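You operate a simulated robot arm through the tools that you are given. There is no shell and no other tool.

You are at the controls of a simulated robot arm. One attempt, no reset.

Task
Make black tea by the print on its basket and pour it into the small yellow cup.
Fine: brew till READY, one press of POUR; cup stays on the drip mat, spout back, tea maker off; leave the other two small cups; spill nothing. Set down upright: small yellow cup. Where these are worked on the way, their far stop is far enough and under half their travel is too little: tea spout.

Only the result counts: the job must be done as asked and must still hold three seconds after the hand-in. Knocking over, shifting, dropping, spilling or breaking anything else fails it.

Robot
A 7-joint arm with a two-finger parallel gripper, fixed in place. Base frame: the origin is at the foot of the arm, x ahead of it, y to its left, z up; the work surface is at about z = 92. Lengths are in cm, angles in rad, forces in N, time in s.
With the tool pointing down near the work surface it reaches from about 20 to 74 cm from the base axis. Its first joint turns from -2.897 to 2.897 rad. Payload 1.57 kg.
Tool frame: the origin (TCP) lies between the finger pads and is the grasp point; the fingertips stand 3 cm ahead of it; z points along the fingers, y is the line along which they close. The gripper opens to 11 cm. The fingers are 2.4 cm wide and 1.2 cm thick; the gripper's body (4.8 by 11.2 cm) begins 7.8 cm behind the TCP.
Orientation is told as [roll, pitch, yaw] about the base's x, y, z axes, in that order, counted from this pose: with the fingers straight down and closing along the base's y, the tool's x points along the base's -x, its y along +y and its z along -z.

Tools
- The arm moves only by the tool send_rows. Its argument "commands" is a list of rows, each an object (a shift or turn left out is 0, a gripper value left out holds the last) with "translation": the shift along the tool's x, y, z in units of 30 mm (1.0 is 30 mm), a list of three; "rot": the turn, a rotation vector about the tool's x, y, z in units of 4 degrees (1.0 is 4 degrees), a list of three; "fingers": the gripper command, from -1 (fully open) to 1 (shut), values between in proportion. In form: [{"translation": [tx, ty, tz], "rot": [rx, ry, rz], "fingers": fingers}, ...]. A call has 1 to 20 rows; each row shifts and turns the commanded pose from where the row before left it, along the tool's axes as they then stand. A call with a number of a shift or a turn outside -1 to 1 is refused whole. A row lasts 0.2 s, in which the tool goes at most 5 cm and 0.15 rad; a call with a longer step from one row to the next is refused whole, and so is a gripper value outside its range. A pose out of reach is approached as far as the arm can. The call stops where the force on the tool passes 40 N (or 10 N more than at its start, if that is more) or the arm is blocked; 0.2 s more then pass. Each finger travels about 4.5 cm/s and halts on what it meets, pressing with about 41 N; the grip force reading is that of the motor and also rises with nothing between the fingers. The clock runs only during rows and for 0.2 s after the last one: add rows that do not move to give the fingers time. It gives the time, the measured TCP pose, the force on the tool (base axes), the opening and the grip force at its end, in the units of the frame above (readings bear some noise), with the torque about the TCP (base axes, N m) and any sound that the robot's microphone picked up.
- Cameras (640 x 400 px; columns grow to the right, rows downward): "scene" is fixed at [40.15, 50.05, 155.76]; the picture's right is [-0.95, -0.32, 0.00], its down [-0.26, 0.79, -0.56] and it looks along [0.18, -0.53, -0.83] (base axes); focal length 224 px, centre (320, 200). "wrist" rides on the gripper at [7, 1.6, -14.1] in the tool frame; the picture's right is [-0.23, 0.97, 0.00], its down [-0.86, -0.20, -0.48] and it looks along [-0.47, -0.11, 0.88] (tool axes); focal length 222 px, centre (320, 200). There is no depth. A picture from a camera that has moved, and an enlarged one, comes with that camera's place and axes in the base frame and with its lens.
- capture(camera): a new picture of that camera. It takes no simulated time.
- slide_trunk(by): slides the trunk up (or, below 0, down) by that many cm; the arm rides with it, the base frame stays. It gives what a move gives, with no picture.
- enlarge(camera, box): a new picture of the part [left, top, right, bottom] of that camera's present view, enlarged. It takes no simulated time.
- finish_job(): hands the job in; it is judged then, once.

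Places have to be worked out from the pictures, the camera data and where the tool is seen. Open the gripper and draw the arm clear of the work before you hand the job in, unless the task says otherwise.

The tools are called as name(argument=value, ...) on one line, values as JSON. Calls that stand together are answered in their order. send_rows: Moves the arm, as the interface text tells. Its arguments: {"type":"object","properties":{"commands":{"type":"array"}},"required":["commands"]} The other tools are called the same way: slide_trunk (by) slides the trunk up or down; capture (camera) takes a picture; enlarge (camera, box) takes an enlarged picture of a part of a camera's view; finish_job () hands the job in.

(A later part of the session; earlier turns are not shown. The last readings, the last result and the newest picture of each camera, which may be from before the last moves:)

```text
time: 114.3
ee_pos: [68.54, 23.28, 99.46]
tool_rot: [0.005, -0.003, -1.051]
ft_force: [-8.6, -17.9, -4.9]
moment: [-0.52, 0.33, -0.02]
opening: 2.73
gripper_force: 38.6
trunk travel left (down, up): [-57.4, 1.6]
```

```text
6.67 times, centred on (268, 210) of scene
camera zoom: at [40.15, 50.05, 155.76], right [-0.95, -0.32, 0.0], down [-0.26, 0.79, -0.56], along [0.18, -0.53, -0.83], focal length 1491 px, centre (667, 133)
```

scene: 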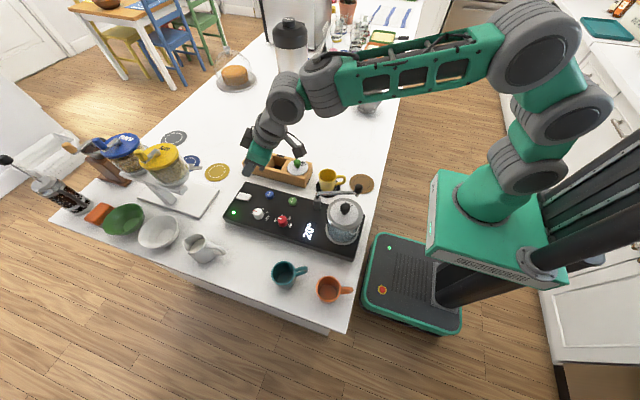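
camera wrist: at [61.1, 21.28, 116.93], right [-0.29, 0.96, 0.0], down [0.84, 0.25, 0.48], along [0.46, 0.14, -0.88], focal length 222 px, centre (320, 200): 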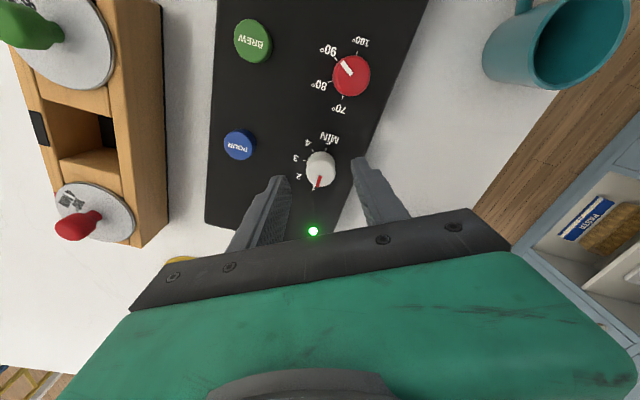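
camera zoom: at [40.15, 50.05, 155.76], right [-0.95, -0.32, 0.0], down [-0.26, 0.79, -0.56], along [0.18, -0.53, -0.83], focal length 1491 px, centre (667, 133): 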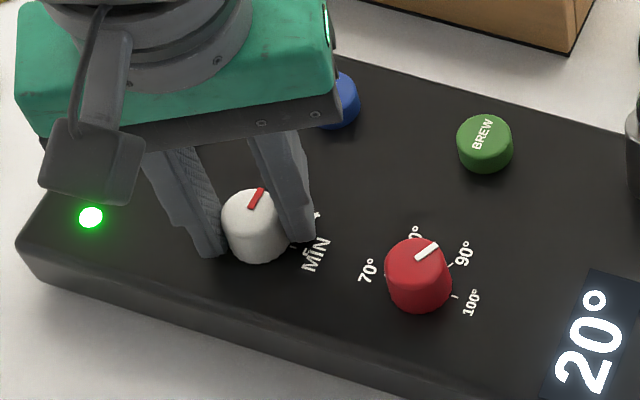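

The pointer is at 3. I release, rise and verify both dials.

send_rows(commands=[{"fingers": 0.05}, {}, {}, {"translation": [0, 0, -0.5]}, {"translation": [0, 0, -0.9]}, {}])

enlarge(camera="wrist", box=[240, 100, 400, 200])

enlarge(camera="scene", box=[220, 180, 316, 240])

```text
time: 115.7
ee_pos: [68.64, 23.69, 103.54]
tool_rot: [0.004, -0.002, -1.047]
ft_force: [0.2, 0.9, -0.1]
moment: [0.01, 0.03, -0.03]
opening: 5.23
gripper_force: 0.0
trunk travel left (down, up): [-57.4, 1.6]
```

```text
4.00 times, centred on (320, 150) of wrist
camera zoom: at [66.37, 30.58, 117.48], right [0.96, 0.29, 0.01], down [0.25, -0.84, 0.48], along [0.14, -0.46, -0.88], focal length 888 px, centre (320, 400)
```

zoom: 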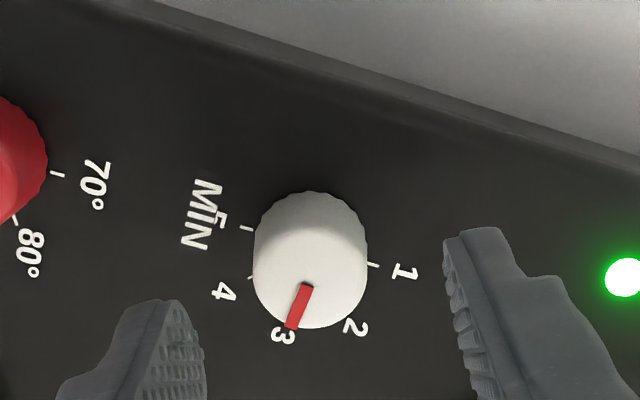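

```text
6.67 times, centred on (268, 210) of scene
camera zoom: at [40.15, 50.05, 155.76], right [-0.95, -0.32, 0.0], down [-0.26, 0.79, -0.56], along [0.18, -0.53, -0.83], focal length 1491 px, centre (667, 133)
```

zoom: 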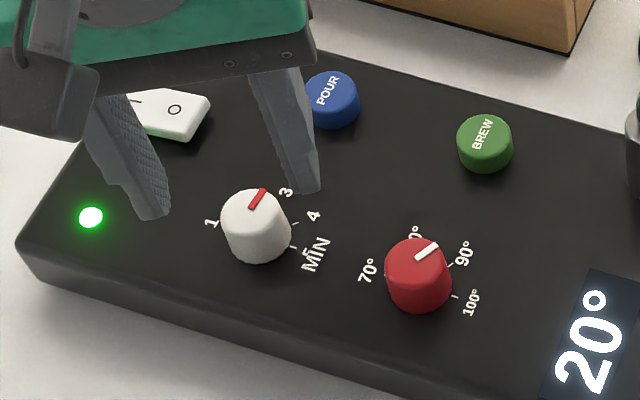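

MIN reads 3 and temperature 90°. Next is BREW: I close the fingers, move over toward the button and turn back to yaw about 15°.

send_rows(commands=[{"translation": [-0.235, -0.91, -0.3], "fingers": 1}, {"translation": [-0.235, -0.91, -0.3]}, {"translation": [-0.235, -0.91, -0.1]}, {"translation": [-0.235, -0.91, 0]}, {"rot": [0, 0, -1]}, {"rot": [0, 0, -1]}, {"rot": [0, 0, -1]}, {"rot": [0, 0, -1]}, {"rot": [0, 0, -1]}, {"rot": [0, 0, -1]}, {"rot": [0, 0, -1]}, {"rot": [0, 0, -1]}, {"rot": [0, 0, -1]}, {"rot": [0, 0, -1]}, {"rot": [0, 0, -1]}, {"rot": [0, 0, -1]}, {"rot": [0, 0, -1]}, {"rot": [0, 0, -1]}, {"rot": [0, 0, -1]}, {}])

send_rows(commands=[{"rot": [0, 0, -1]}, {"rot": [0, 0, -1]}, {"rot": [0, 0, -1]}, {"rot": [0, 0, -0.75]}, {}])

capture(camera="wrist")

enlarge(camera="scene", box=[240, 165, 360, 240])

```text
time: 119.9
ee_pos: [60.58, 15.63, 105.77]
tool_rot: [-0.002, -0.009, 0.0]
ft_force: [-1.0, 0.7, -0.6]
moment: [0.01, -0.04, -0.02]
opening: 0.0
gripper_force: 21.1
trunk travel left (down, up): [-57.4, 1.6]
```

```text
time: 121.1
ee_pos: [60.58, 15.62, 105.74]
tool_rot: [-0.003, -0.004, 0.261]
ft_force: [-0.3, -1.0, 0.1]
moment: [-0.03, 0.04, 0.03]
opening: 0.0
gripper_force: 21.1
trunk travel left (down, up): [-57.4, 1.6]
```

```text
taken
camera wrist: at [53.18, 15.54, 119.59], right [-0.03, 1.0, 0.0], down [0.87, 0.03, 0.48], along [0.48, 0.01, -0.88], focal length 222 px, centre (320, 200)
```

wrist: 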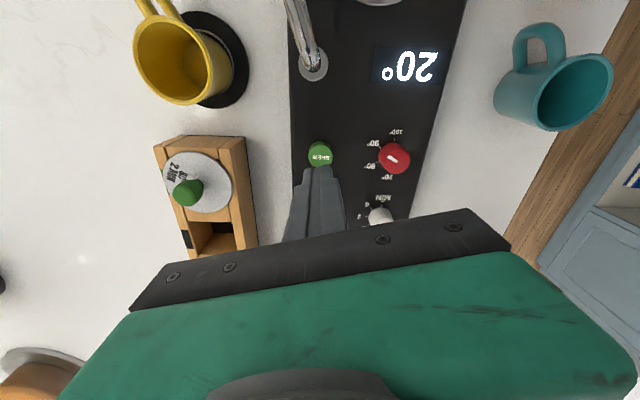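

```text
5.33 times, centred on (300, 202) of scene
camera zoom: at [40.15, 50.05, 155.76], right [-0.95, -0.32, 0.0], down [-0.26, 0.79, -0.56], along [0.18, -0.53, -0.83], focal length 1193 px, centre (427, 187)
```

zoom: 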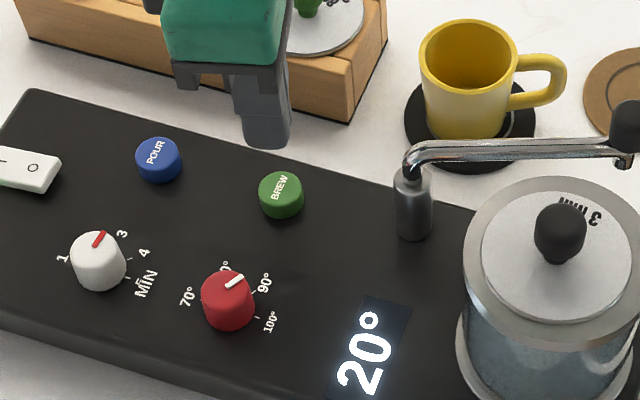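

enlarge(camera="wrist", box=[272, 120, 368, 180])

```text
6.67 times, centred on (320, 150) of wrist
camera zoom: at [53.18, 15.54, 119.59], right [-0.03, 1.0, 0.0], down [0.87, 0.03, 0.48], along [0.48, 0.01, -0.88], focal length 1481 px, centre (320, 533)
```

zoom: 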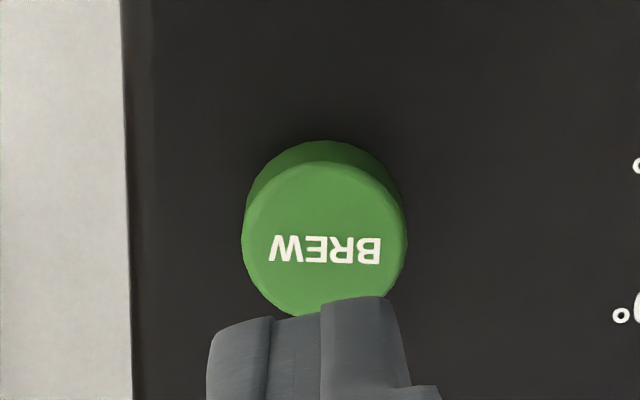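

BREW is directly beneath the fingertips. I descend, then press in small steps.

send_rows(commands=[{"translation": [0, 0, 0.8]}, {"translation": [0, 0, 0.6]}, {"translation": [0, 0, 0.1]}, {}])

enlarge(camera="scene", box=[260, 170, 340, 220])

```text
time: 122.1
ee_pos: [60.55, 15.81, 101.04]
tool_rot: [-0.005, -0.005, 0.26]
ft_force: [-0.9, 0.0, 0.5]
moment: [-0.03, -0.03, 0.03]
opening: 0.0
gripper_force: 21.0
trunk travel left (down, up): [-57.4, 1.6]
```

```text
8.00 times, centred on (300, 195) of scene
camera zoom: at [40.15, 50.05, 155.76], right [-0.95, -0.32, 0.0], down [-0.26, 0.79, -0.56], along [0.18, -0.53, -0.83], focal length 1789 px, centre (480, 240)
```

zoom: 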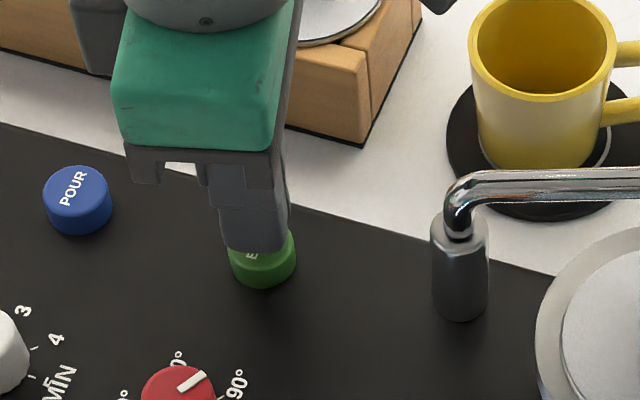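

send_rows(commands=[{"translation": [0, 0, 0.1]}, {"translation": [0, 0, 0.07]}, {"translation": [0, 0, 0.07]}, {}])

enlarge(camera="scene", box=[230, 165, 370, 252])

```text
time: 123.1
ee_pos: [60.5, 15.68, 100.47]
tool_rot: [-0.002, -0.007, 0.261]
ft_force: [1.2, 0.0, 0.1]
moment: [0.01, -0.01, 0.05]
opening: 0.01
gripper_force: 21.4
trunk travel left (down, up): [-57.4, 1.6]
```

```text
4.57 times, centred on (300, 208) of scene
camera zoom: at [40.15, 50.05, 155.76], right [-0.95, -0.32, 0.0], down [-0.26, 0.79, -0.56], along [0.18, -0.53, -0.83], focal length 1022 px, centre (411, 161)
```

zoom: 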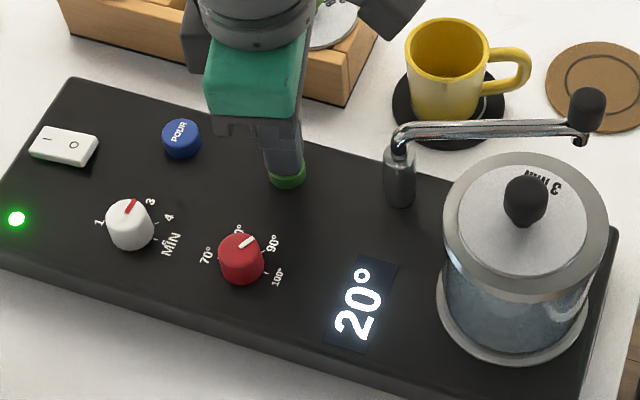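

No contact yet, so I continue in small steps.

send_rows(commands=[{"translation": [0, 0, 0.07]}, {"translation": [0, 0, 0.07]}, {"translation": [0, 0, 0.05]}, {}])

enlarge(camera="scene", box=[230, 165, 370, 252])

```text
time: 124.1
ee_pos: [60.54, 15.73, 99.97]
tool_rot: [-0.004, -0.004, 0.261]
ft_force: [-0.3, 0.4, 1.4]
moment: [0.01, 0.02, -0.02]
opening: 0.0
gripper_force: 21.5
trunk travel left (down, up): [-57.4, 1.6]
heard: click
```

```text
4.57 times, centred on (300, 208) of scene
camera zoom: at [40.15, 50.05, 155.76], right [-0.95, -0.32, 0.0], down [-0.26, 0.79, -0.56], along [0.18, -0.53, -0.83], focal length 1022 px, centre (411, 161)
```

zoom: 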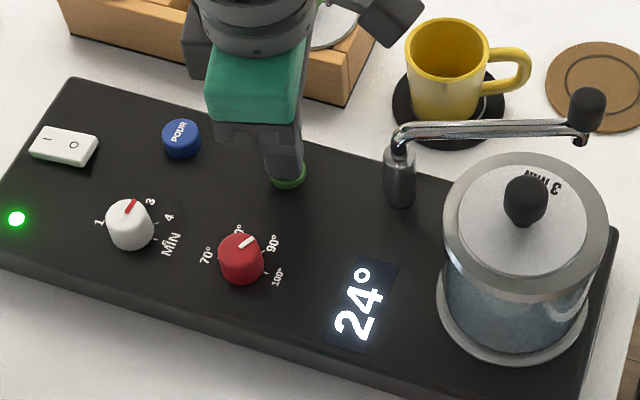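

Click heard and the temperature is rising (24°): brewing has started. I rise and go look at the spout knob meanwhile.

send_rows(commands=[{"translation": [0, 0, -0.4]}, {"translation": [0, 0, -0.9]}, {"translation": [0, 0, -0.9]}, {"translation": [0, 0, -0.9]}, {"translation": [0, 0, -0.9]}, {"translation": [0.9, 0, 0], "fingers": -0.1}, {"translation": [0.9, 0, 0]}, {"translation": [0.9, 0, 0]}, {"translation": [0.9, 0, 0]}, {"translation": [0.9, 0, 0]}, {}])

capture(camera="wrist")

enlarge(camera="scene", box=[230, 145, 390, 245])

```text
time: 126.5
ee_pos: [47.55, 12.14, 111.83]
tool_rot: [-0.004, -0.005, 0.26]
ft_force: [-1.0, 0.5, -0.7]
moment: [-0.01, 0.0, 0.02]
opening: 6.07
gripper_force: 0.0
trunk travel left (down, up): [-57.4, 1.6]
```

```text
taken
camera wrist: at [40.2, 12.12, 125.74], right [-0.03, 1.0, 0.0], down [0.87, 0.03, 0.48], along [0.48, 0.01, -0.88], focal length 222 px, centre (320, 200)
```

wrist: 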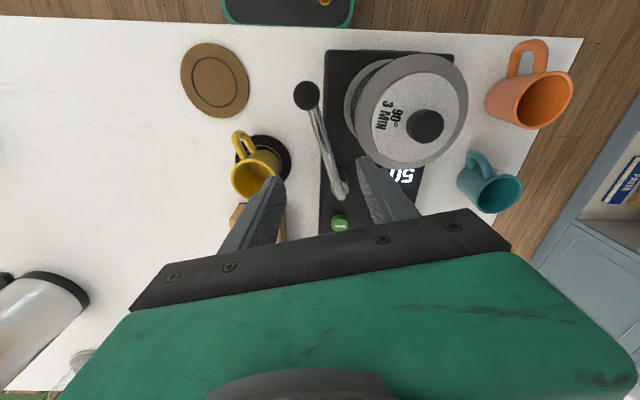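

```text
4.00 times, centred on (310, 195) of scene
camera zoom: at [40.15, 50.05, 155.76], right [-0.95, -0.32, 0.0], down [-0.26, 0.79, -0.56], along [0.18, -0.53, -0.83], focal length 895 px, centre (360, 220)
```

zoom: 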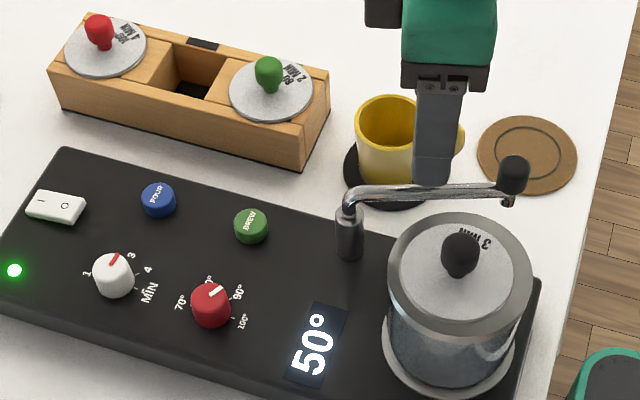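

Heating quickly (50° already). I enlarge the spout knob in the wrist view.

enlarge(camera="wrist", box=[270, 60, 398, 220])

enlarge(camera="scene", box=[310, 170, 374, 210])

```text
2.50 times, centred on (334, 140) of wrist
camera zoom: at [40.2, 12.12, 125.74], right [-0.03, 1.0, 0.0], down [0.87, 0.03, 0.48], along [0.48, 0.01, -0.88], focal length 555 px, centre (285, 350)
```

zoom: 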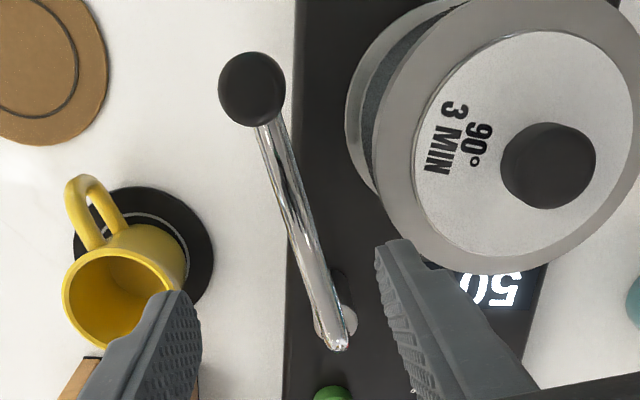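

```text
10.00 times, centred on (342, 190) of scene
camera zoom: at [40.15, 50.05, 155.76], right [-0.95, -0.32, 0.0], down [-0.26, 0.79, -0.56], along [0.18, -0.53, -0.83], focal length 2236 px, centre (100, 300)
```

zoom: 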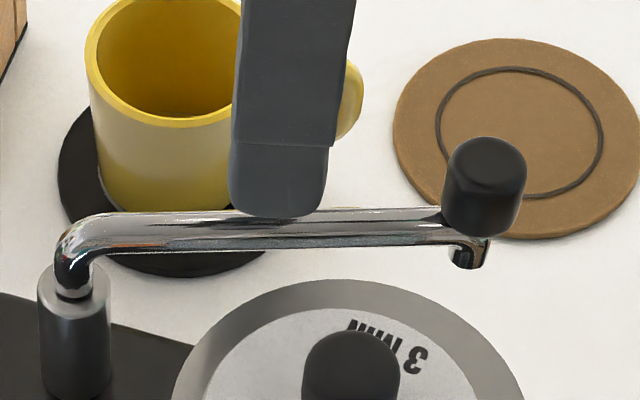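

I place the spout knob at about (41.6, 11.1), z ≈ 104.7–106.7, and the post near (51.6, 14.75). I'll cage the knob loosely between the fingers and follow its arc, so first I position above it with yaw −10° and 3.4 cm opening.

send_rows(commands=[{"translation": [0.97, 0.05, 0], "fingers": 0.35}, {"translation": [0.97, 0.05, 0]}, {"rot": [0, 0, 1]}, {"rot": [0, 0, 1]}, {"rot": [0, 0, 1]}, {"rot": [0, 0, 1]}, {"rot": [0, 0, 1]}, {"rot": [0, 0, 1]}, {"rot": [0, 0, 0.25]}, {}])

enlarge(camera="wrist", box=[240, 110, 400, 210])

enlarge(camera="scene", box=[300, 150, 396, 220])

```text
time: 128.7
ee_pos: [41.8, 10.97, 111.87]
tool_rot: [0.001, -0.008, -0.175]
ft_force: [0.0, -0.1, -1.0]
moment: [-0.02, 0.0, 0.02]
opening: 3.55
gripper_force: 0.2
trunk travel left (down, up): [-57.4, 1.6]
```

```text
4.00 times, centred on (320, 160) of wrist
camera zoom: at [34.96, 13.84, 125.72], right [0.39, 0.92, 0.0], down [0.8, -0.35, 0.48], along [0.45, -0.19, -0.88], focal length 888 px, centre (320, 360)
```

zoom: 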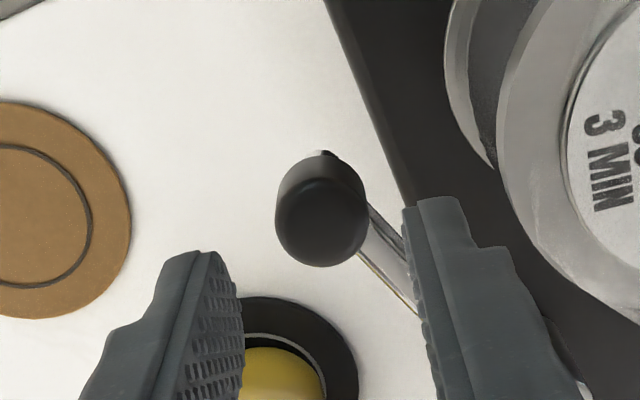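

```text
5.71 times, centred on (348, 185) of scene
camera zoom: at [40.15, 50.05, 155.76], right [-0.95, -0.32, 0.0], down [-0.26, 0.79, -0.56], along [0.18, -0.53, -0.83], focal length 1278 px, centre (160, 286)
```

zoom: 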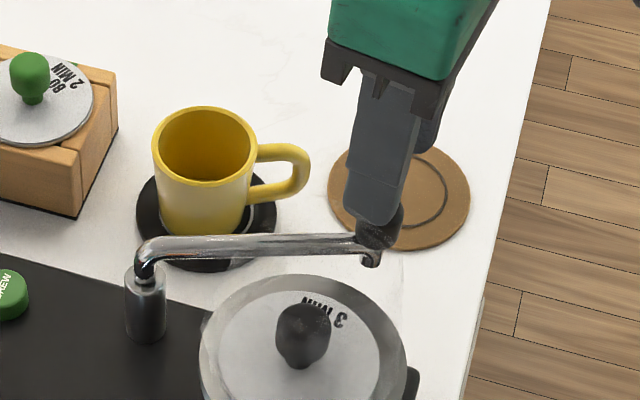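

The knob is nearly centred between the fingers. A small correction, then I lower around it.

send_rows(commands=[{"translation": [0.09, 0.015, 0]}, {"translation": [0, 0, 0.5]}, {"translation": [0, 0, 0.5]}, {"translation": [0, 0, 0.38]}, {}])

enlarge(camera="wrist", box=[240, 110, 400, 210])

enlarge(camera="scene", box=[290, 150, 386, 260])

```text
time: 129.9
ee_pos: [41.47, 11.14, 107.71]
tool_rot: [-0.001, -0.007, -0.177]
ft_force: [0.3, 0.1, -0.1]
moment: [0.02, 0.0, -0.01]
opening: 3.6
gripper_force: 0.1
trunk travel left (down, up): [-57.4, 1.6]
```

```text
4.00 times, centred on (320, 160) of wrist
camera zoom: at [34.66, 13.94, 121.57], right [0.39, 0.92, 0.0], down [0.8, -0.35, 0.48], along [0.45, -0.19, -0.88], focal length 888 px, centre (320, 360)
```

zoom: 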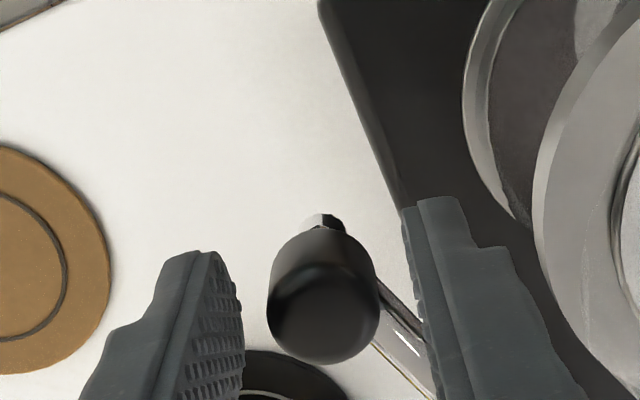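

```text
3.64 times, centred on (338, 205) of scene
camera zoom: at [40.15, 50.05, 155.76], right [-0.95, -0.32, 0.0], down [-0.26, 0.79, -0.56], along [0.18, -0.53, -0.83], focal length 813 px, centre (254, 182)
```

zoom: 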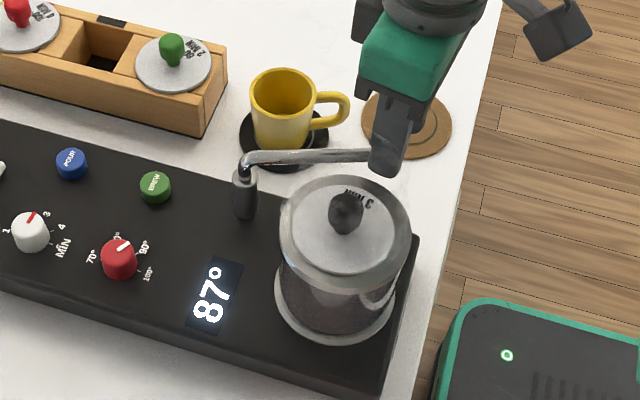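

Tea is at 87° and darkening. The knob is caged evenly, so I start swinging the spout along its arc, 24° first.

send_rows(commands=[{"translation": [-0.133, -0.21, 0], "rot": [0, 0, -1]}, {"translation": [-0.133, -0.21, 0], "rot": [0, 0, -1]}, {"translation": [-0.133, -0.21, 0], "rot": [0, 0, -1]}, {"translation": [-0.133, -0.21, 0], "rot": [0, 0, -1]}, {"translation": [-0.133, -0.21, 0], "rot": [0, 0, -1]}, {"translation": [-0.133, -0.21, 0], "rot": [0, 0, -1]}, {}])

enlarge(camera="wrist", box=[240, 110, 400, 210])

enlarge(camera="scene", box=[290, 150, 386, 260])

```text
time: 131.5
ee_pos: [43.92, 7.31, 107.68]
tool_rot: [-0.004, -0.006, 0.245]
ft_force: [-0.8, 0.1, -0.3]
moment: [0.01, 0.02, 0.0]
opening: 3.57
gripper_force: 0.0
trunk travel left (down, up): [-57.4, 1.6]
```

```text
4.00 times, centred on (320, 160) of wrist
camera zoom: at [36.57, 7.3, 121.53], right [-0.01, 1.0, 0.0], down [0.87, 0.01, 0.48], along [0.48, 0.01, -0.88], focal length 888 px, centre (320, 360)
```

zoom: 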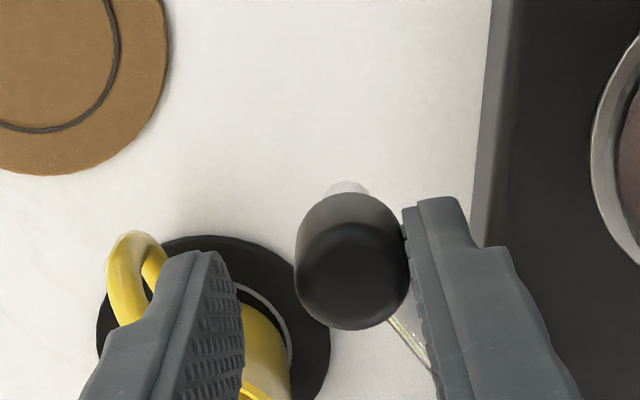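

```text
3.64 times, centred on (338, 205) of scene
camera zoom: at [40.15, 50.05, 155.76], right [-0.95, -0.32, 0.0], down [-0.26, 0.79, -0.56], along [0.18, -0.53, -0.83], focal length 813 px, centre (254, 182)
```

zoom: 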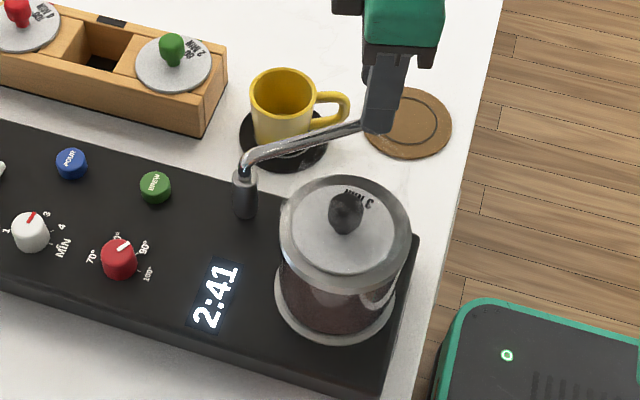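

The timer is counting down (2:41) and the knob follows, riding on the trailing finger. I continue the arc.

send_rows(commands=[{"translation": [-0.133, -0.21, 0], "rot": [0, 0, -1]}, {"translation": [-0.133, -0.21, 0], "rot": [0, 0, -1]}, {"translation": [-0.133, -0.21, 0], "rot": [0, 0, -1]}, {"translation": [-0.133, -0.21, 0], "rot": [0, 0, -1]}, {"translation": [-0.133, -0.21, 0], "rot": [0, 0, -1]}, {"translation": [-0.133, -0.21, 0], "rot": [0, 0, -1]}, {"translation": [-0.133, -0.21, 0], "rot": [0, 0, -1]}, {}])

enlarge(camera="wrist", box=[240, 110, 400, 210])

enlarge(camera="scene", box=[290, 150, 386, 260])

```text
time: 133.3
ee_pos: [48.26, 4.64, 107.6]
tool_rot: [-0.006, -0.003, 0.733]
ft_force: [0.4, -0.7, 0.0]
moment: [-0.01, 0.01, -0.01]
opening: 3.58
gripper_force: 0.1
trunk travel left (down, up): [-57.4, 1.6]
```

```text
4.00 times, centred on (320, 160) of wrist
camera zoom: at [41.76, 1.19, 121.59], right [-0.48, 0.88, 0.0], down [0.77, 0.42, 0.48], along [0.42, 0.23, -0.88], focal length 888 px, centre (320, 360)
```

zoom: 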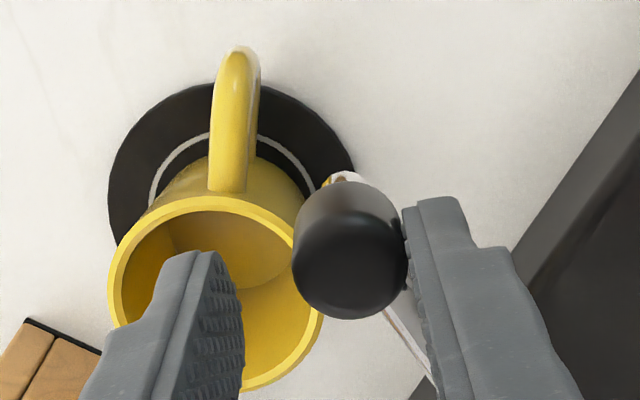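

```text
3.64 times, centred on (338, 205) of scene
camera zoom: at [40.15, 50.05, 155.76], right [-0.95, -0.32, 0.0], down [-0.26, 0.79, -0.56], along [0.18, -0.53, -0.83], focal length 813 px, centre (254, 182)
```

zoom: 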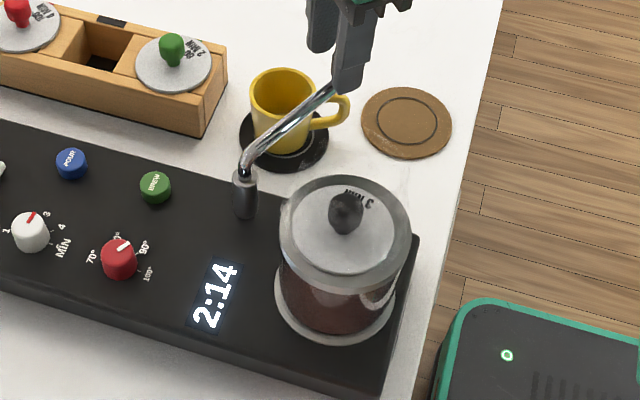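

The knob is drifting toward the pad edge because the pivot is really near (52.7, 14.8) with radius about 11.8. I re-plan the rest of the arc so the knob re-centres on the pad, and run the next 20°.

send_rows(commands=[{"translation": [-0.062, -0.165, 0], "rot": [0, 0, -1]}, {"translation": [-0.05, -0.169, 0], "rot": [0, 0, -1]}, {"translation": [-0.038, -0.172, 0], "rot": [0, 0, -1]}, {"translation": [-0.026, -0.174, 0], "rot": [0, 0, -1]}, {"translation": [-0.014, -0.175, 0], "rot": [0, 0, -1]}, {}])

enlarge(camera="wrist", box=[240, 110, 400, 210])

enlarge(camera="scene", box=[290, 150, 386, 260])

```text
time: 134.7
ee_pos: [50.52, 3.51, 107.6]
tool_rot: [-0.006, -0.003, 1.082]
ft_force: [0.0, 1.1, 0.0]
moment: [0.02, -0.02, 0.01]
opening: 3.58
gripper_force: 0.0
trunk travel left (down, up): [-57.4, 1.6]
```

```text
4.00 times, centred on (320, 160) of wrist
camera zoom: at [45.64, -1.96, 121.57], right [-0.75, 0.66, -0.01], down [0.58, 0.66, 0.48], along [0.32, 0.36, -0.88], focal length 888 px, centre (320, 360)
```

zoom: 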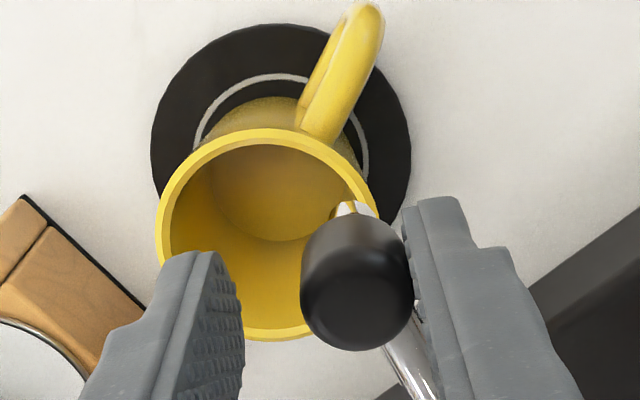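

```text
3.64 times, centred on (338, 205) of scene
camera zoom: at [40.15, 50.05, 155.76], right [-0.95, -0.32, 0.0], down [-0.26, 0.79, -0.56], along [0.18, -0.53, -0.83], focal length 813 px, centre (254, 182)
```

zoom: 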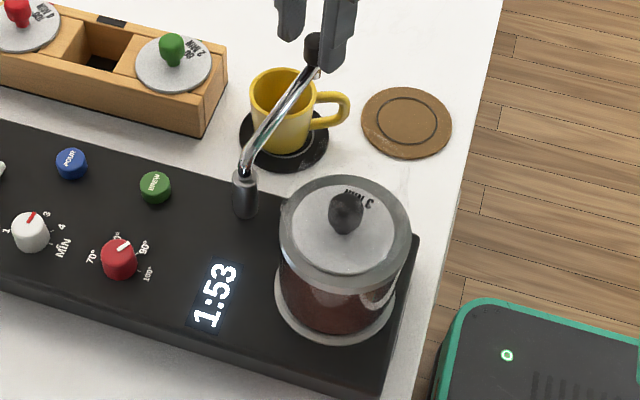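

The knob is re-centred on the pad. I run the last section, expecting the far stop.

send_rows(commands=[{"translation": [-0.092, -0.225, 0], "rot": [0, 0, -1]}, {"translation": [-0.076, -0.231, 0], "rot": [0, 0, -1]}, {"translation": [-0.059, -0.236, 0], "rot": [0, 0, -1]}, {}])

enlarge(camera="wrist", box=[240, 110, 400, 210])

enlarge(camera="scene", box=[290, 150, 386, 260])

```text
time: 135.7
ee_pos: [52.74, 3.29, 107.78]
tool_rot: [-0.006, 0.0, 1.291]
ft_force: [-0.1, 0.1, 0.4]
moment: [0.0, 0.05, 0.0]
opening: 3.57
gripper_force: 0.0
trunk travel left (down, up): [-57.4, 1.6]
```

```text
4.00 times, centred on (320, 160) of wrist
camera zoom: at [49.06, -3.01, 121.68], right [-0.87, 0.49, -0.01], down [0.42, 0.77, 0.48], along [0.24, 0.42, -0.88], focal length 888 px, centre (320, 360)
```

zoom: 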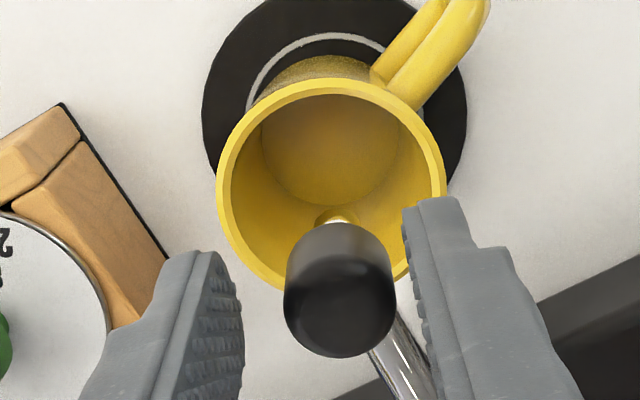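

```text
3.64 times, centred on (338, 205) of scene
camera zoom: at [40.15, 50.05, 155.76], right [-0.95, -0.32, 0.0], down [-0.26, 0.79, -0.56], along [0.18, -0.53, -0.83], focal length 813 px, centre (254, 182)
```

zoom: 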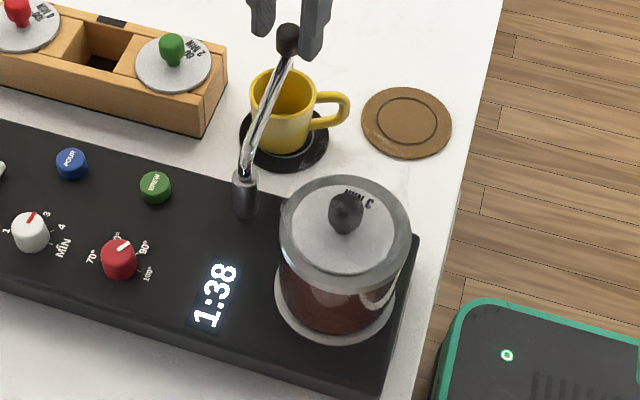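

The spout outlet is now right over the cup centre. I nudge one more small step to see whether this is the far stop.

send_rows(commands=[{"translation": [-0.043, -0.239, 0]}, {"translation": [-0.02, -0.12, 0]}, {}])

enlarge(camera="wrist", box=[240, 110, 400, 210])

enlarge(camera="scene", box=[290, 150, 386, 260])

```text
time: 136.5
ee_pos: [53.63, 3.1, 107.78]
tool_rot: [-0.006, 0.0, 1.289]
ft_force: [-11.4, 2.1, 0.9]
moment: [-0.1, 0.31, 0.05]
opening: 4.56
gripper_force: 5.6
trunk travel left (down, up): [-57.4, 1.6]
```

```text
4.00 times, centred on (320, 160) of wrist
camera zoom: at [49.99, -3.19, 121.67], right [-0.87, 0.49, 0.0], down [0.43, 0.77, 0.48], along [0.24, 0.42, -0.88], focal length 888 px, centre (320, 360)
```

zoom: 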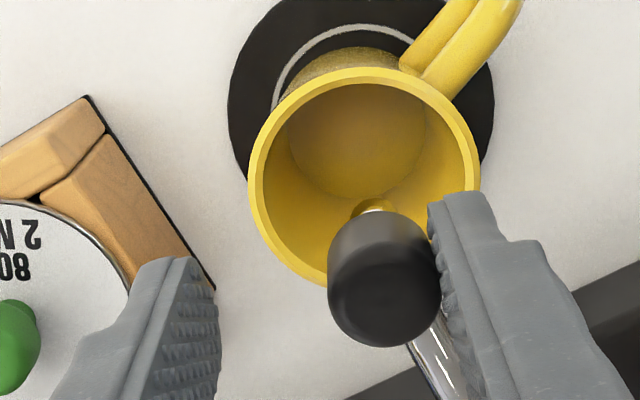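

```text
3.64 times, centred on (338, 205) of scene
camera zoom: at [40.15, 50.05, 155.76], right [-0.95, -0.32, 0.0], down [-0.26, 0.79, -0.56], along [0.18, -0.53, -0.83], focal length 813 px, centre (254, 182)
```

zoom: 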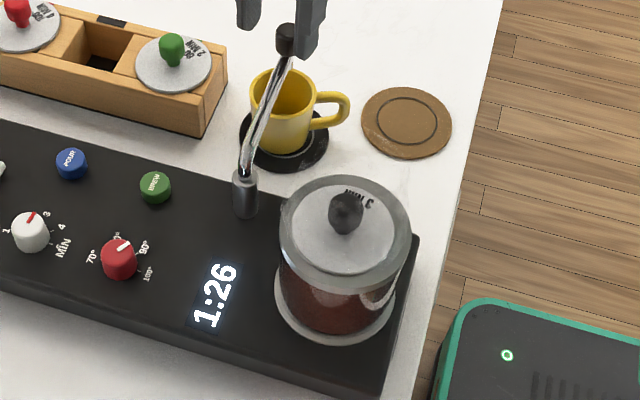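

Force rises and the knob no longer moves: the spout is at its far stop, over the cup. I back off slightly and rise clear.

send_rows(commands=[{"translation": [0.045, 0.25, 0]}, {"translation": [0, 0, -0.6]}, {"translation": [0, 0, -0.9]}, {"translation": [0, 0, -0.9], "fingers": 1}, {}])

enlarge(camera="scene", box=[230, 140, 390, 260])

capture(camera="wrist")

```text
time: 137.7
ee_pos: [53.06, 3.33, 114.85]
tool_rot: [-0.008, 0.0, 1.289]
ft_force: [0.2, 0.0, -1.0]
moment: [-0.03, -0.04, -0.04]
opening: 0.0
gripper_force: 9.1
trunk travel left (down, up): [-57.4, 1.6]
```

```text
3.33 times, centred on (310, 200) of scene
camera zoom: at [40.15, 50.05, 155.76], right [-0.95, -0.32, 0.0], down [-0.26, 0.79, -0.56], along [0.18, -0.53, -0.83], focal length 746 px, centre (353, 200)
```

zoom: 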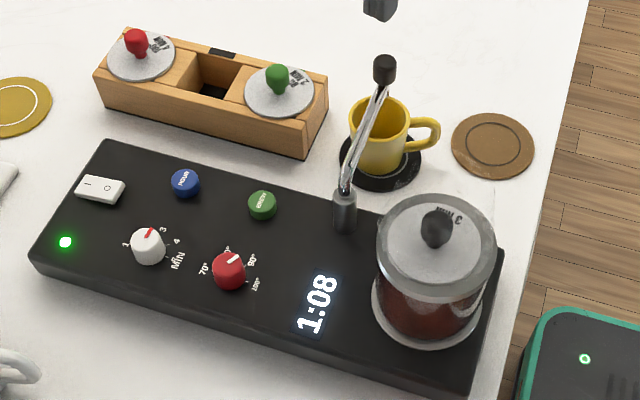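

```text
taken
camera wrist: at [49.48, -2.96, 128.74], right [-0.87, 0.49, -0.01], down [0.43, 0.77, 0.48], along [0.24, 0.42, -0.88], focal length 222 px, centre (320, 200)
```

wrist: 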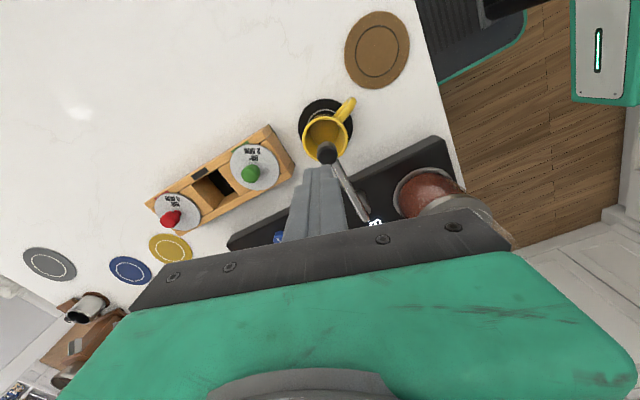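

The spout outlet hangs over the cup and the timer shows 1:08. I turn back to yaw 13° and move above POUR while the brew finishes.

send_rows(commands=[{"rot": [0, 0, 1]}, {"rot": [0, 0, 1]}, {"rot": [0, 0, 1]}, {"rot": [0, 0, 1]}, {"rot": [0, 0, 1]}, {"rot": [0, 0, 1]}, {"rot": [0, 0, 1]}, {"rot": [0, 0, 1]}, {"rot": [0, 0, 1]}, {"rot": [0, 0, 1]}, {"rot": [0, 0, 1]}, {"rot": [0, 0, 1]}, {"rot": [0, 0, 1]}, {"rot": [0, 0, 1]}, {"rot": [0, 0, 1]}, {"rot": [0, 0, 0.2]}, {}])

send_rows(commands=[{"translation": [-0.837, 0.417, 0.2]}, {"translation": [-0.837, 0.417, 0.421]}, {"translation": [-0.837, 0.417, 0.421]}, {"translation": [-0.837, 0.417, 0.421]}, {"translation": [-0.837, 0.417, 0.421]}, {"translation": [-0.837, 0.417, 0.421]}, {"translation": [-0.837, 0.417, 0.421]}, {}])

capture(camera="wrist")

enlarge(camera="wrist", box=[272, 120, 368, 180])

enlarge(camera="scene", box=[230, 140, 390, 260])

```text
time: 141.3
ee_pos: [53.09, 3.09, 114.97]
tool_rot: [-0.001, -0.005, 0.229]
ft_force: [-0.8, -0.2, 0.3]
moment: [0.0, 0.04, 0.0]
opening: 0.0
gripper_force: 21.6
trunk travel left (down, up): [-57.4, 1.6]
```

```text
time: 143.1
ee_pos: [68.35, 15.69, 106.84]
tool_rot: [-0.001, -0.006, 0.228]
ft_force: [-0.2, 0.7, 0.3]
moment: [-0.03, -0.01, 0.0]
opening: 0.0
gripper_force: 21.0
trunk travel left (down, up): [-57.4, 1.6]
```

```text
taken
camera wrist: at [60.95, 15.74, 120.7], right [0.0, 1.0, 0.0], down [0.88, 0.0, 0.48], along [0.48, 0.0, -0.88], focal length 222 px, centre (320, 200)
```

wrist: 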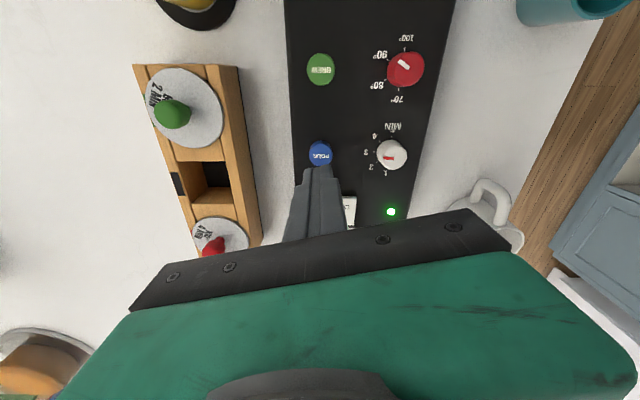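

```text
6.67 times, centred on (320, 150) of wrist
camera zoom: at [60.95, 15.74, 120.7], right [0.0, 1.0, 0.0], down [0.88, 0.0, 0.48], along [0.48, 0.0, -0.88], focal length 1481 px, centre (320, 533)
```

zoom: 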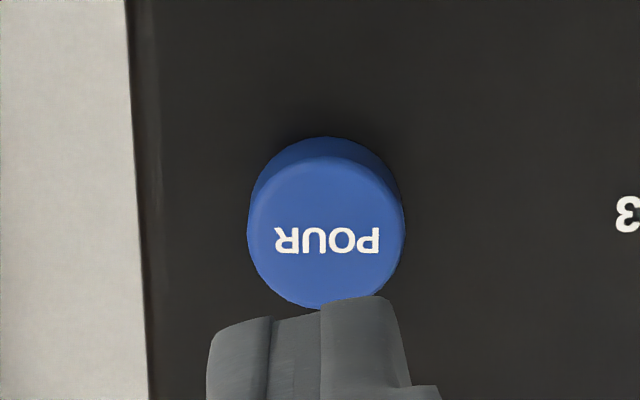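

```text
3.33 times, centred on (310, 200) of scene
camera zoom: at [40.15, 50.05, 155.76], right [-0.95, -0.32, 0.0], down [-0.26, 0.79, -0.56], along [0.18, -0.53, -0.83], focal length 746 px, centre (353, 200)
```

zoom: 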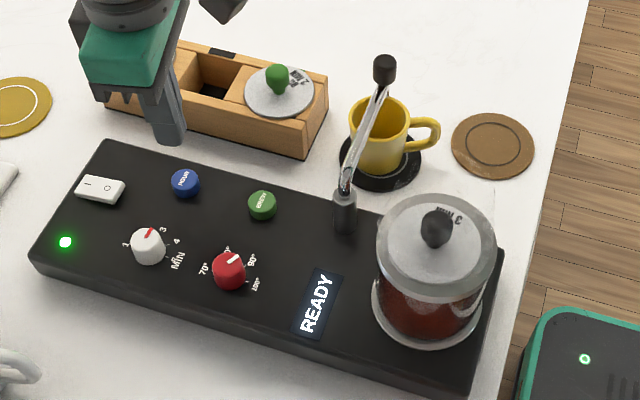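

The display shows READY, the spout is over the cup and the fingertips are right above POUR. I press it once.

send_rows(commands=[{"translation": [0, 0, 0.9]}, {"translation": [0, 0, 0.8]}, {"translation": [0, 0, 0.3]}, {"translation": [0, 0, 0.08]}, {"translation": [0, 0, 0.07]}, {"translation": [0, 0, 0.07]}, {}])

enlarge(camera="scene", box=[230, 140, 390, 260])

```text
time: 144.7
ee_pos: [68.21, 15.61, 100.21]
tool_rot: [-0.002, -0.007, 0.227]
ft_force: [0.2, 0.7, 1.7]
moment: [-0.01, 0.0, 0.0]
opening: 0.0
gripper_force: 21.1
trunk travel left (down, up): [-57.4, 1.6]
```

```text
3.33 times, centred on (310, 200) of scene
camera zoom: at [40.15, 50.05, 155.76], right [-0.95, -0.32, 0.0], down [-0.26, 0.79, -0.56], along [0.18, -0.53, -0.83], focal length 746 px, centre (353, 200)
```

zoom: 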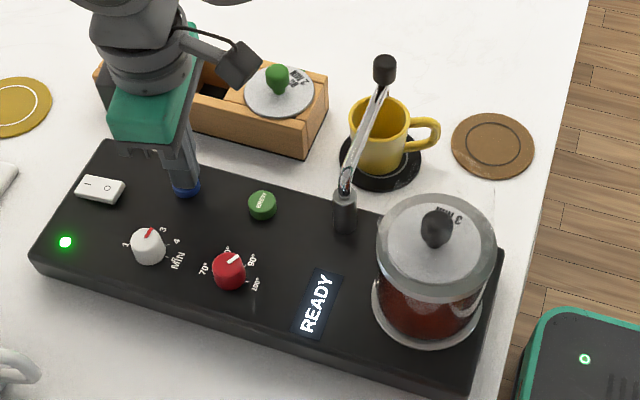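

Not yet pressed (no click, about 1.7 N contact). I go a little further down.

send_rows(commands=[{"translation": [0, 0, 0.07]}, {"translation": [0, 0, 0.05]}, {}])

enlarge(camera="scene", box=[230, 140, 390, 260])

```text
time: 145.5
ee_pos: [68.29, 15.64, 99.84]
tool_rot: [-0.002, -0.008, 0.228]
ft_force: [0.0, 0.1, 1.4]
moment: [-0.01, 0.07, 0.0]
opening: 0.0
gripper_force: 21.2
trunk travel left (down, up): [-57.4, 1.6]
heard: click
```

```text
3.33 times, centred on (310, 200) of scene
camera zoom: at [40.15, 50.05, 155.76], right [-0.95, -0.32, 0.0], down [-0.26, 0.79, -0.56], along [0.18, -0.53, -0.83], focal length 746 px, centre (353, 200)
```

zoom: 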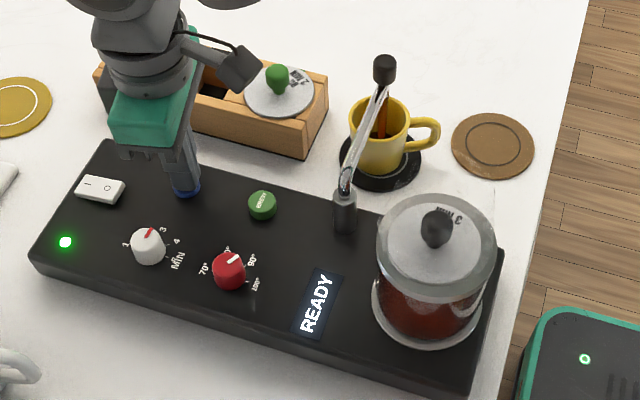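

Click: tea is streaming into the cup. I lift off the button straight up and wait.

send_rows(commands=[{"translation": [0, 0, -0.4]}, {"translation": [0, 0, -0.9]}, {"translation": [0, 0, -0.7]}, {}, {}])

enlarge(camera="scene", box=[230, 140, 390, 260])

```text
time: 146.7
ee_pos: [68.13, 15.72, 105.88]
tool_rot: [0.0, -0.007, 0.228]
ft_force: [0.3, -0.7, -0.2]
moment: [-0.02, -0.02, -0.01]
opening: 0.01
gripper_force: 21.0
trunk travel left (down, up): [-57.4, 1.6]
```

```text
3.33 times, centred on (310, 200) of scene
camera zoom: at [40.15, 50.05, 155.76], right [-0.95, -0.32, 0.0], down [-0.26, 0.79, -0.56], along [0.18, -0.53, -0.83], focal length 746 px, centre (353, 200)
```

zoom: 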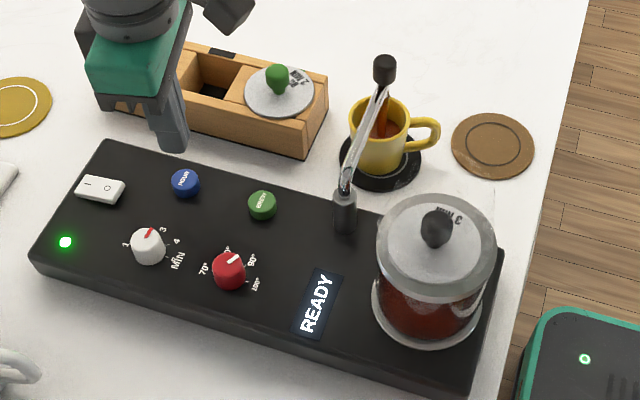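

The cup is filling. I wait with still rows and check until the stream stops.

send_rows(commands=[{}, {}, {}, {}, {}, {}, {}, {}])

enlarge(camera="scene", box=[300, 150, 380, 250])

```text
time: 148.5
ee_pos: [68.21, 15.77, 105.93]
tool_rot: [-0.003, -0.006, 0.23]
ft_force: [-0.2, 0.0, 0.9]
moment: [0.02, -0.03, -0.02]
opening: 0.01
gripper_force: 20.9
trunk travel left (down, up): [-57.4, 1.6]
```

```text
4.00 times, centred on (340, 200) of scene
camera zoom: at [40.15, 50.05, 155.76], right [-0.95, -0.32, 0.0], down [-0.26, 0.79, -0.56], along [0.18, -0.53, -0.83], focal length 895 px, centre (240, 200)
```

zoom: 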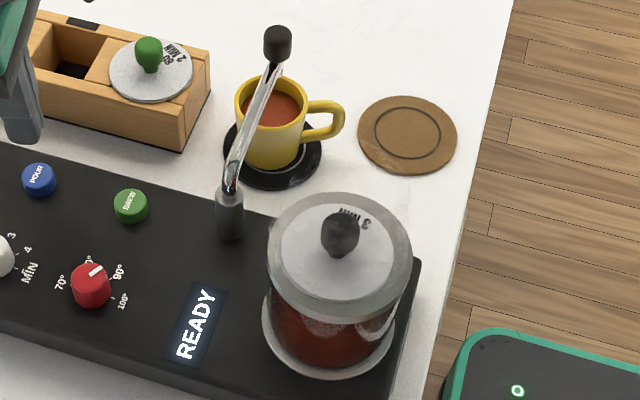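

The stream appears to have stopped and the cup is well filled. I wait a bit more to be sure, then look closely.

send_rows(commands=[{}, {}, {}, {}, {}, {}, {}, {}, {}, {}])

enlarge(camera="scene", box=[310, 150, 374, 200])

```text
time: 150.7
ee_pos: [68.16, 15.63, 105.91]
tool_rot: [-0.002, -0.005, 0.229]
ft_force: [0.1, 0.0, 0.6]
moment: [-0.01, -0.01, -0.02]
opening: 0.0
gripper_force: 20.8
trunk travel left (down, up): [-57.4, 1.6]
```

```text
8.00 times, centred on (342, 175) of scene
camera zoom: at [40.15, 50.05, 155.76], right [-0.95, -0.32, 0.0], down [-0.26, 0.79, -0.56], along [0.18, -0.53, -0.83], focal length 1789 px, centre (144, 400)
```

zoom: 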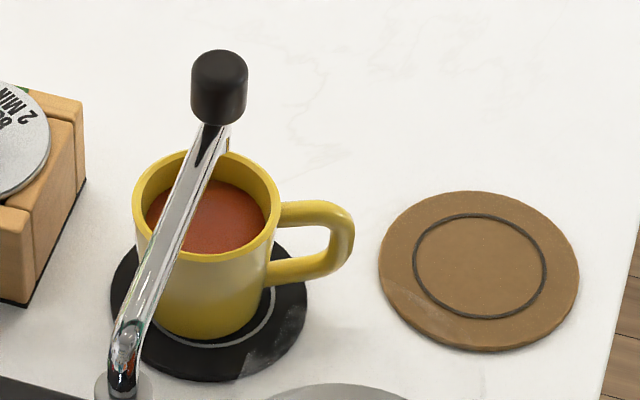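

Pouring is complete with the tea in the cup. Now the spout goes back: I return above it, turn to yaw 76° and open to 3.5 cm.

send_rows(commands=[{"translation": [0.837, -0.417, -0.4]}, {"translation": [0.837, -0.417, -0.4]}, {"translation": [0.837, -0.417, -0.4]}, {"translation": [0.837, -0.417, -0.4]}, {"translation": [0.837, -0.417, -0.4]}, {"translation": [0.837, -0.417, -0.4]}, {"translation": [0.837, -0.417, -0.4]}, {}])

send_rows(commands=[{"rot": [0, 0, -1], "fingers": 0.35}, {"rot": [0, 0, -1]}, {"rot": [0, 0, -1]}, {"rot": [0, 0, -1]}, {"rot": [0, 0, -1]}, {"rot": [0, 0, -1]}, {"rot": [0, 0, -1]}, {"rot": [0, 0, -1]}, {"rot": [0, 0, -1]}, {"rot": [0, 0, -1]}, {"rot": [0, 0, -1]}, {"rot": [0, 0, -1]}, {"rot": [0, 0, -1]}, {"rot": [0, 0, -1]}, {"rot": [0, 0, -1]}, {"rot": [0, 0, -0.75]}, {}])

enlarge(camera="wrist", box=[240, 80, 400, 210])

enlarge(camera="scene", box=[290, 130, 386, 240])

```text
time: 152.5
ee_pos: [53.05, 3.14, 114.07]
tool_rot: [-0.002, -0.005, 0.229]
ft_force: [0.7, -0.3, -0.5]
moment: [0.01, 0.01, -0.02]
opening: 0.0
gripper_force: 20.7
trunk travel left (down, up): [-57.4, 1.6]
```

```text
time: 156.1
ee_pos: [53.09, 3.19, 114.13]
tool_rot: [-0.006, 0.0, 1.33]
ft_force: [-1.0, -0.5, 0.0]
moment: [0.02, 0.01, -0.02]
opening: 3.61
gripper_force: 0.1
trunk travel left (down, up): [-57.4, 1.6]
```

```text
3.08 times, centred on (320, 145) of wrist
camera zoom: at [49.61, -3.13, 128.03], right [-0.89, 0.45, -0.01], down [0.4, 0.78, 0.48], along [0.22, 0.43, -0.88], focal length 684 px, centre (320, 369)
```

zoom: 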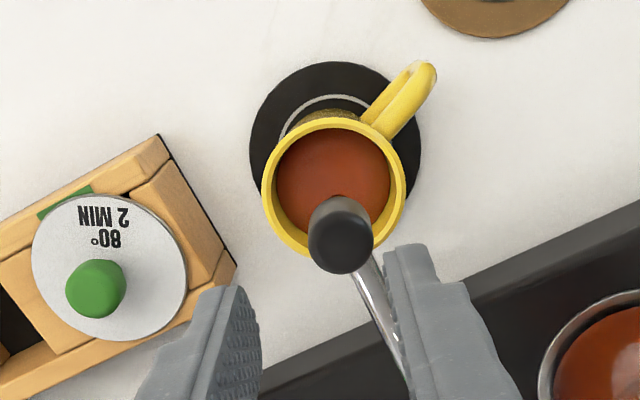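

```text
3.64 times, centred on (338, 185) of scene
camera zoom: at [40.15, 50.05, 155.76], right [-0.95, -0.32, 0.0], down [-0.26, 0.79, -0.56], along [0.18, -0.53, -0.83], focal length 813 px, centre (254, 254)
```

zoom: 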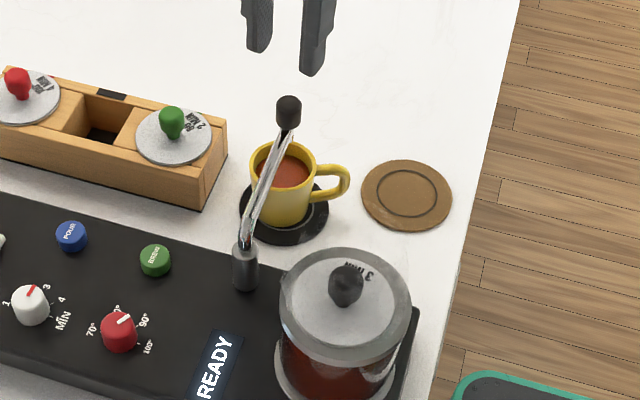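

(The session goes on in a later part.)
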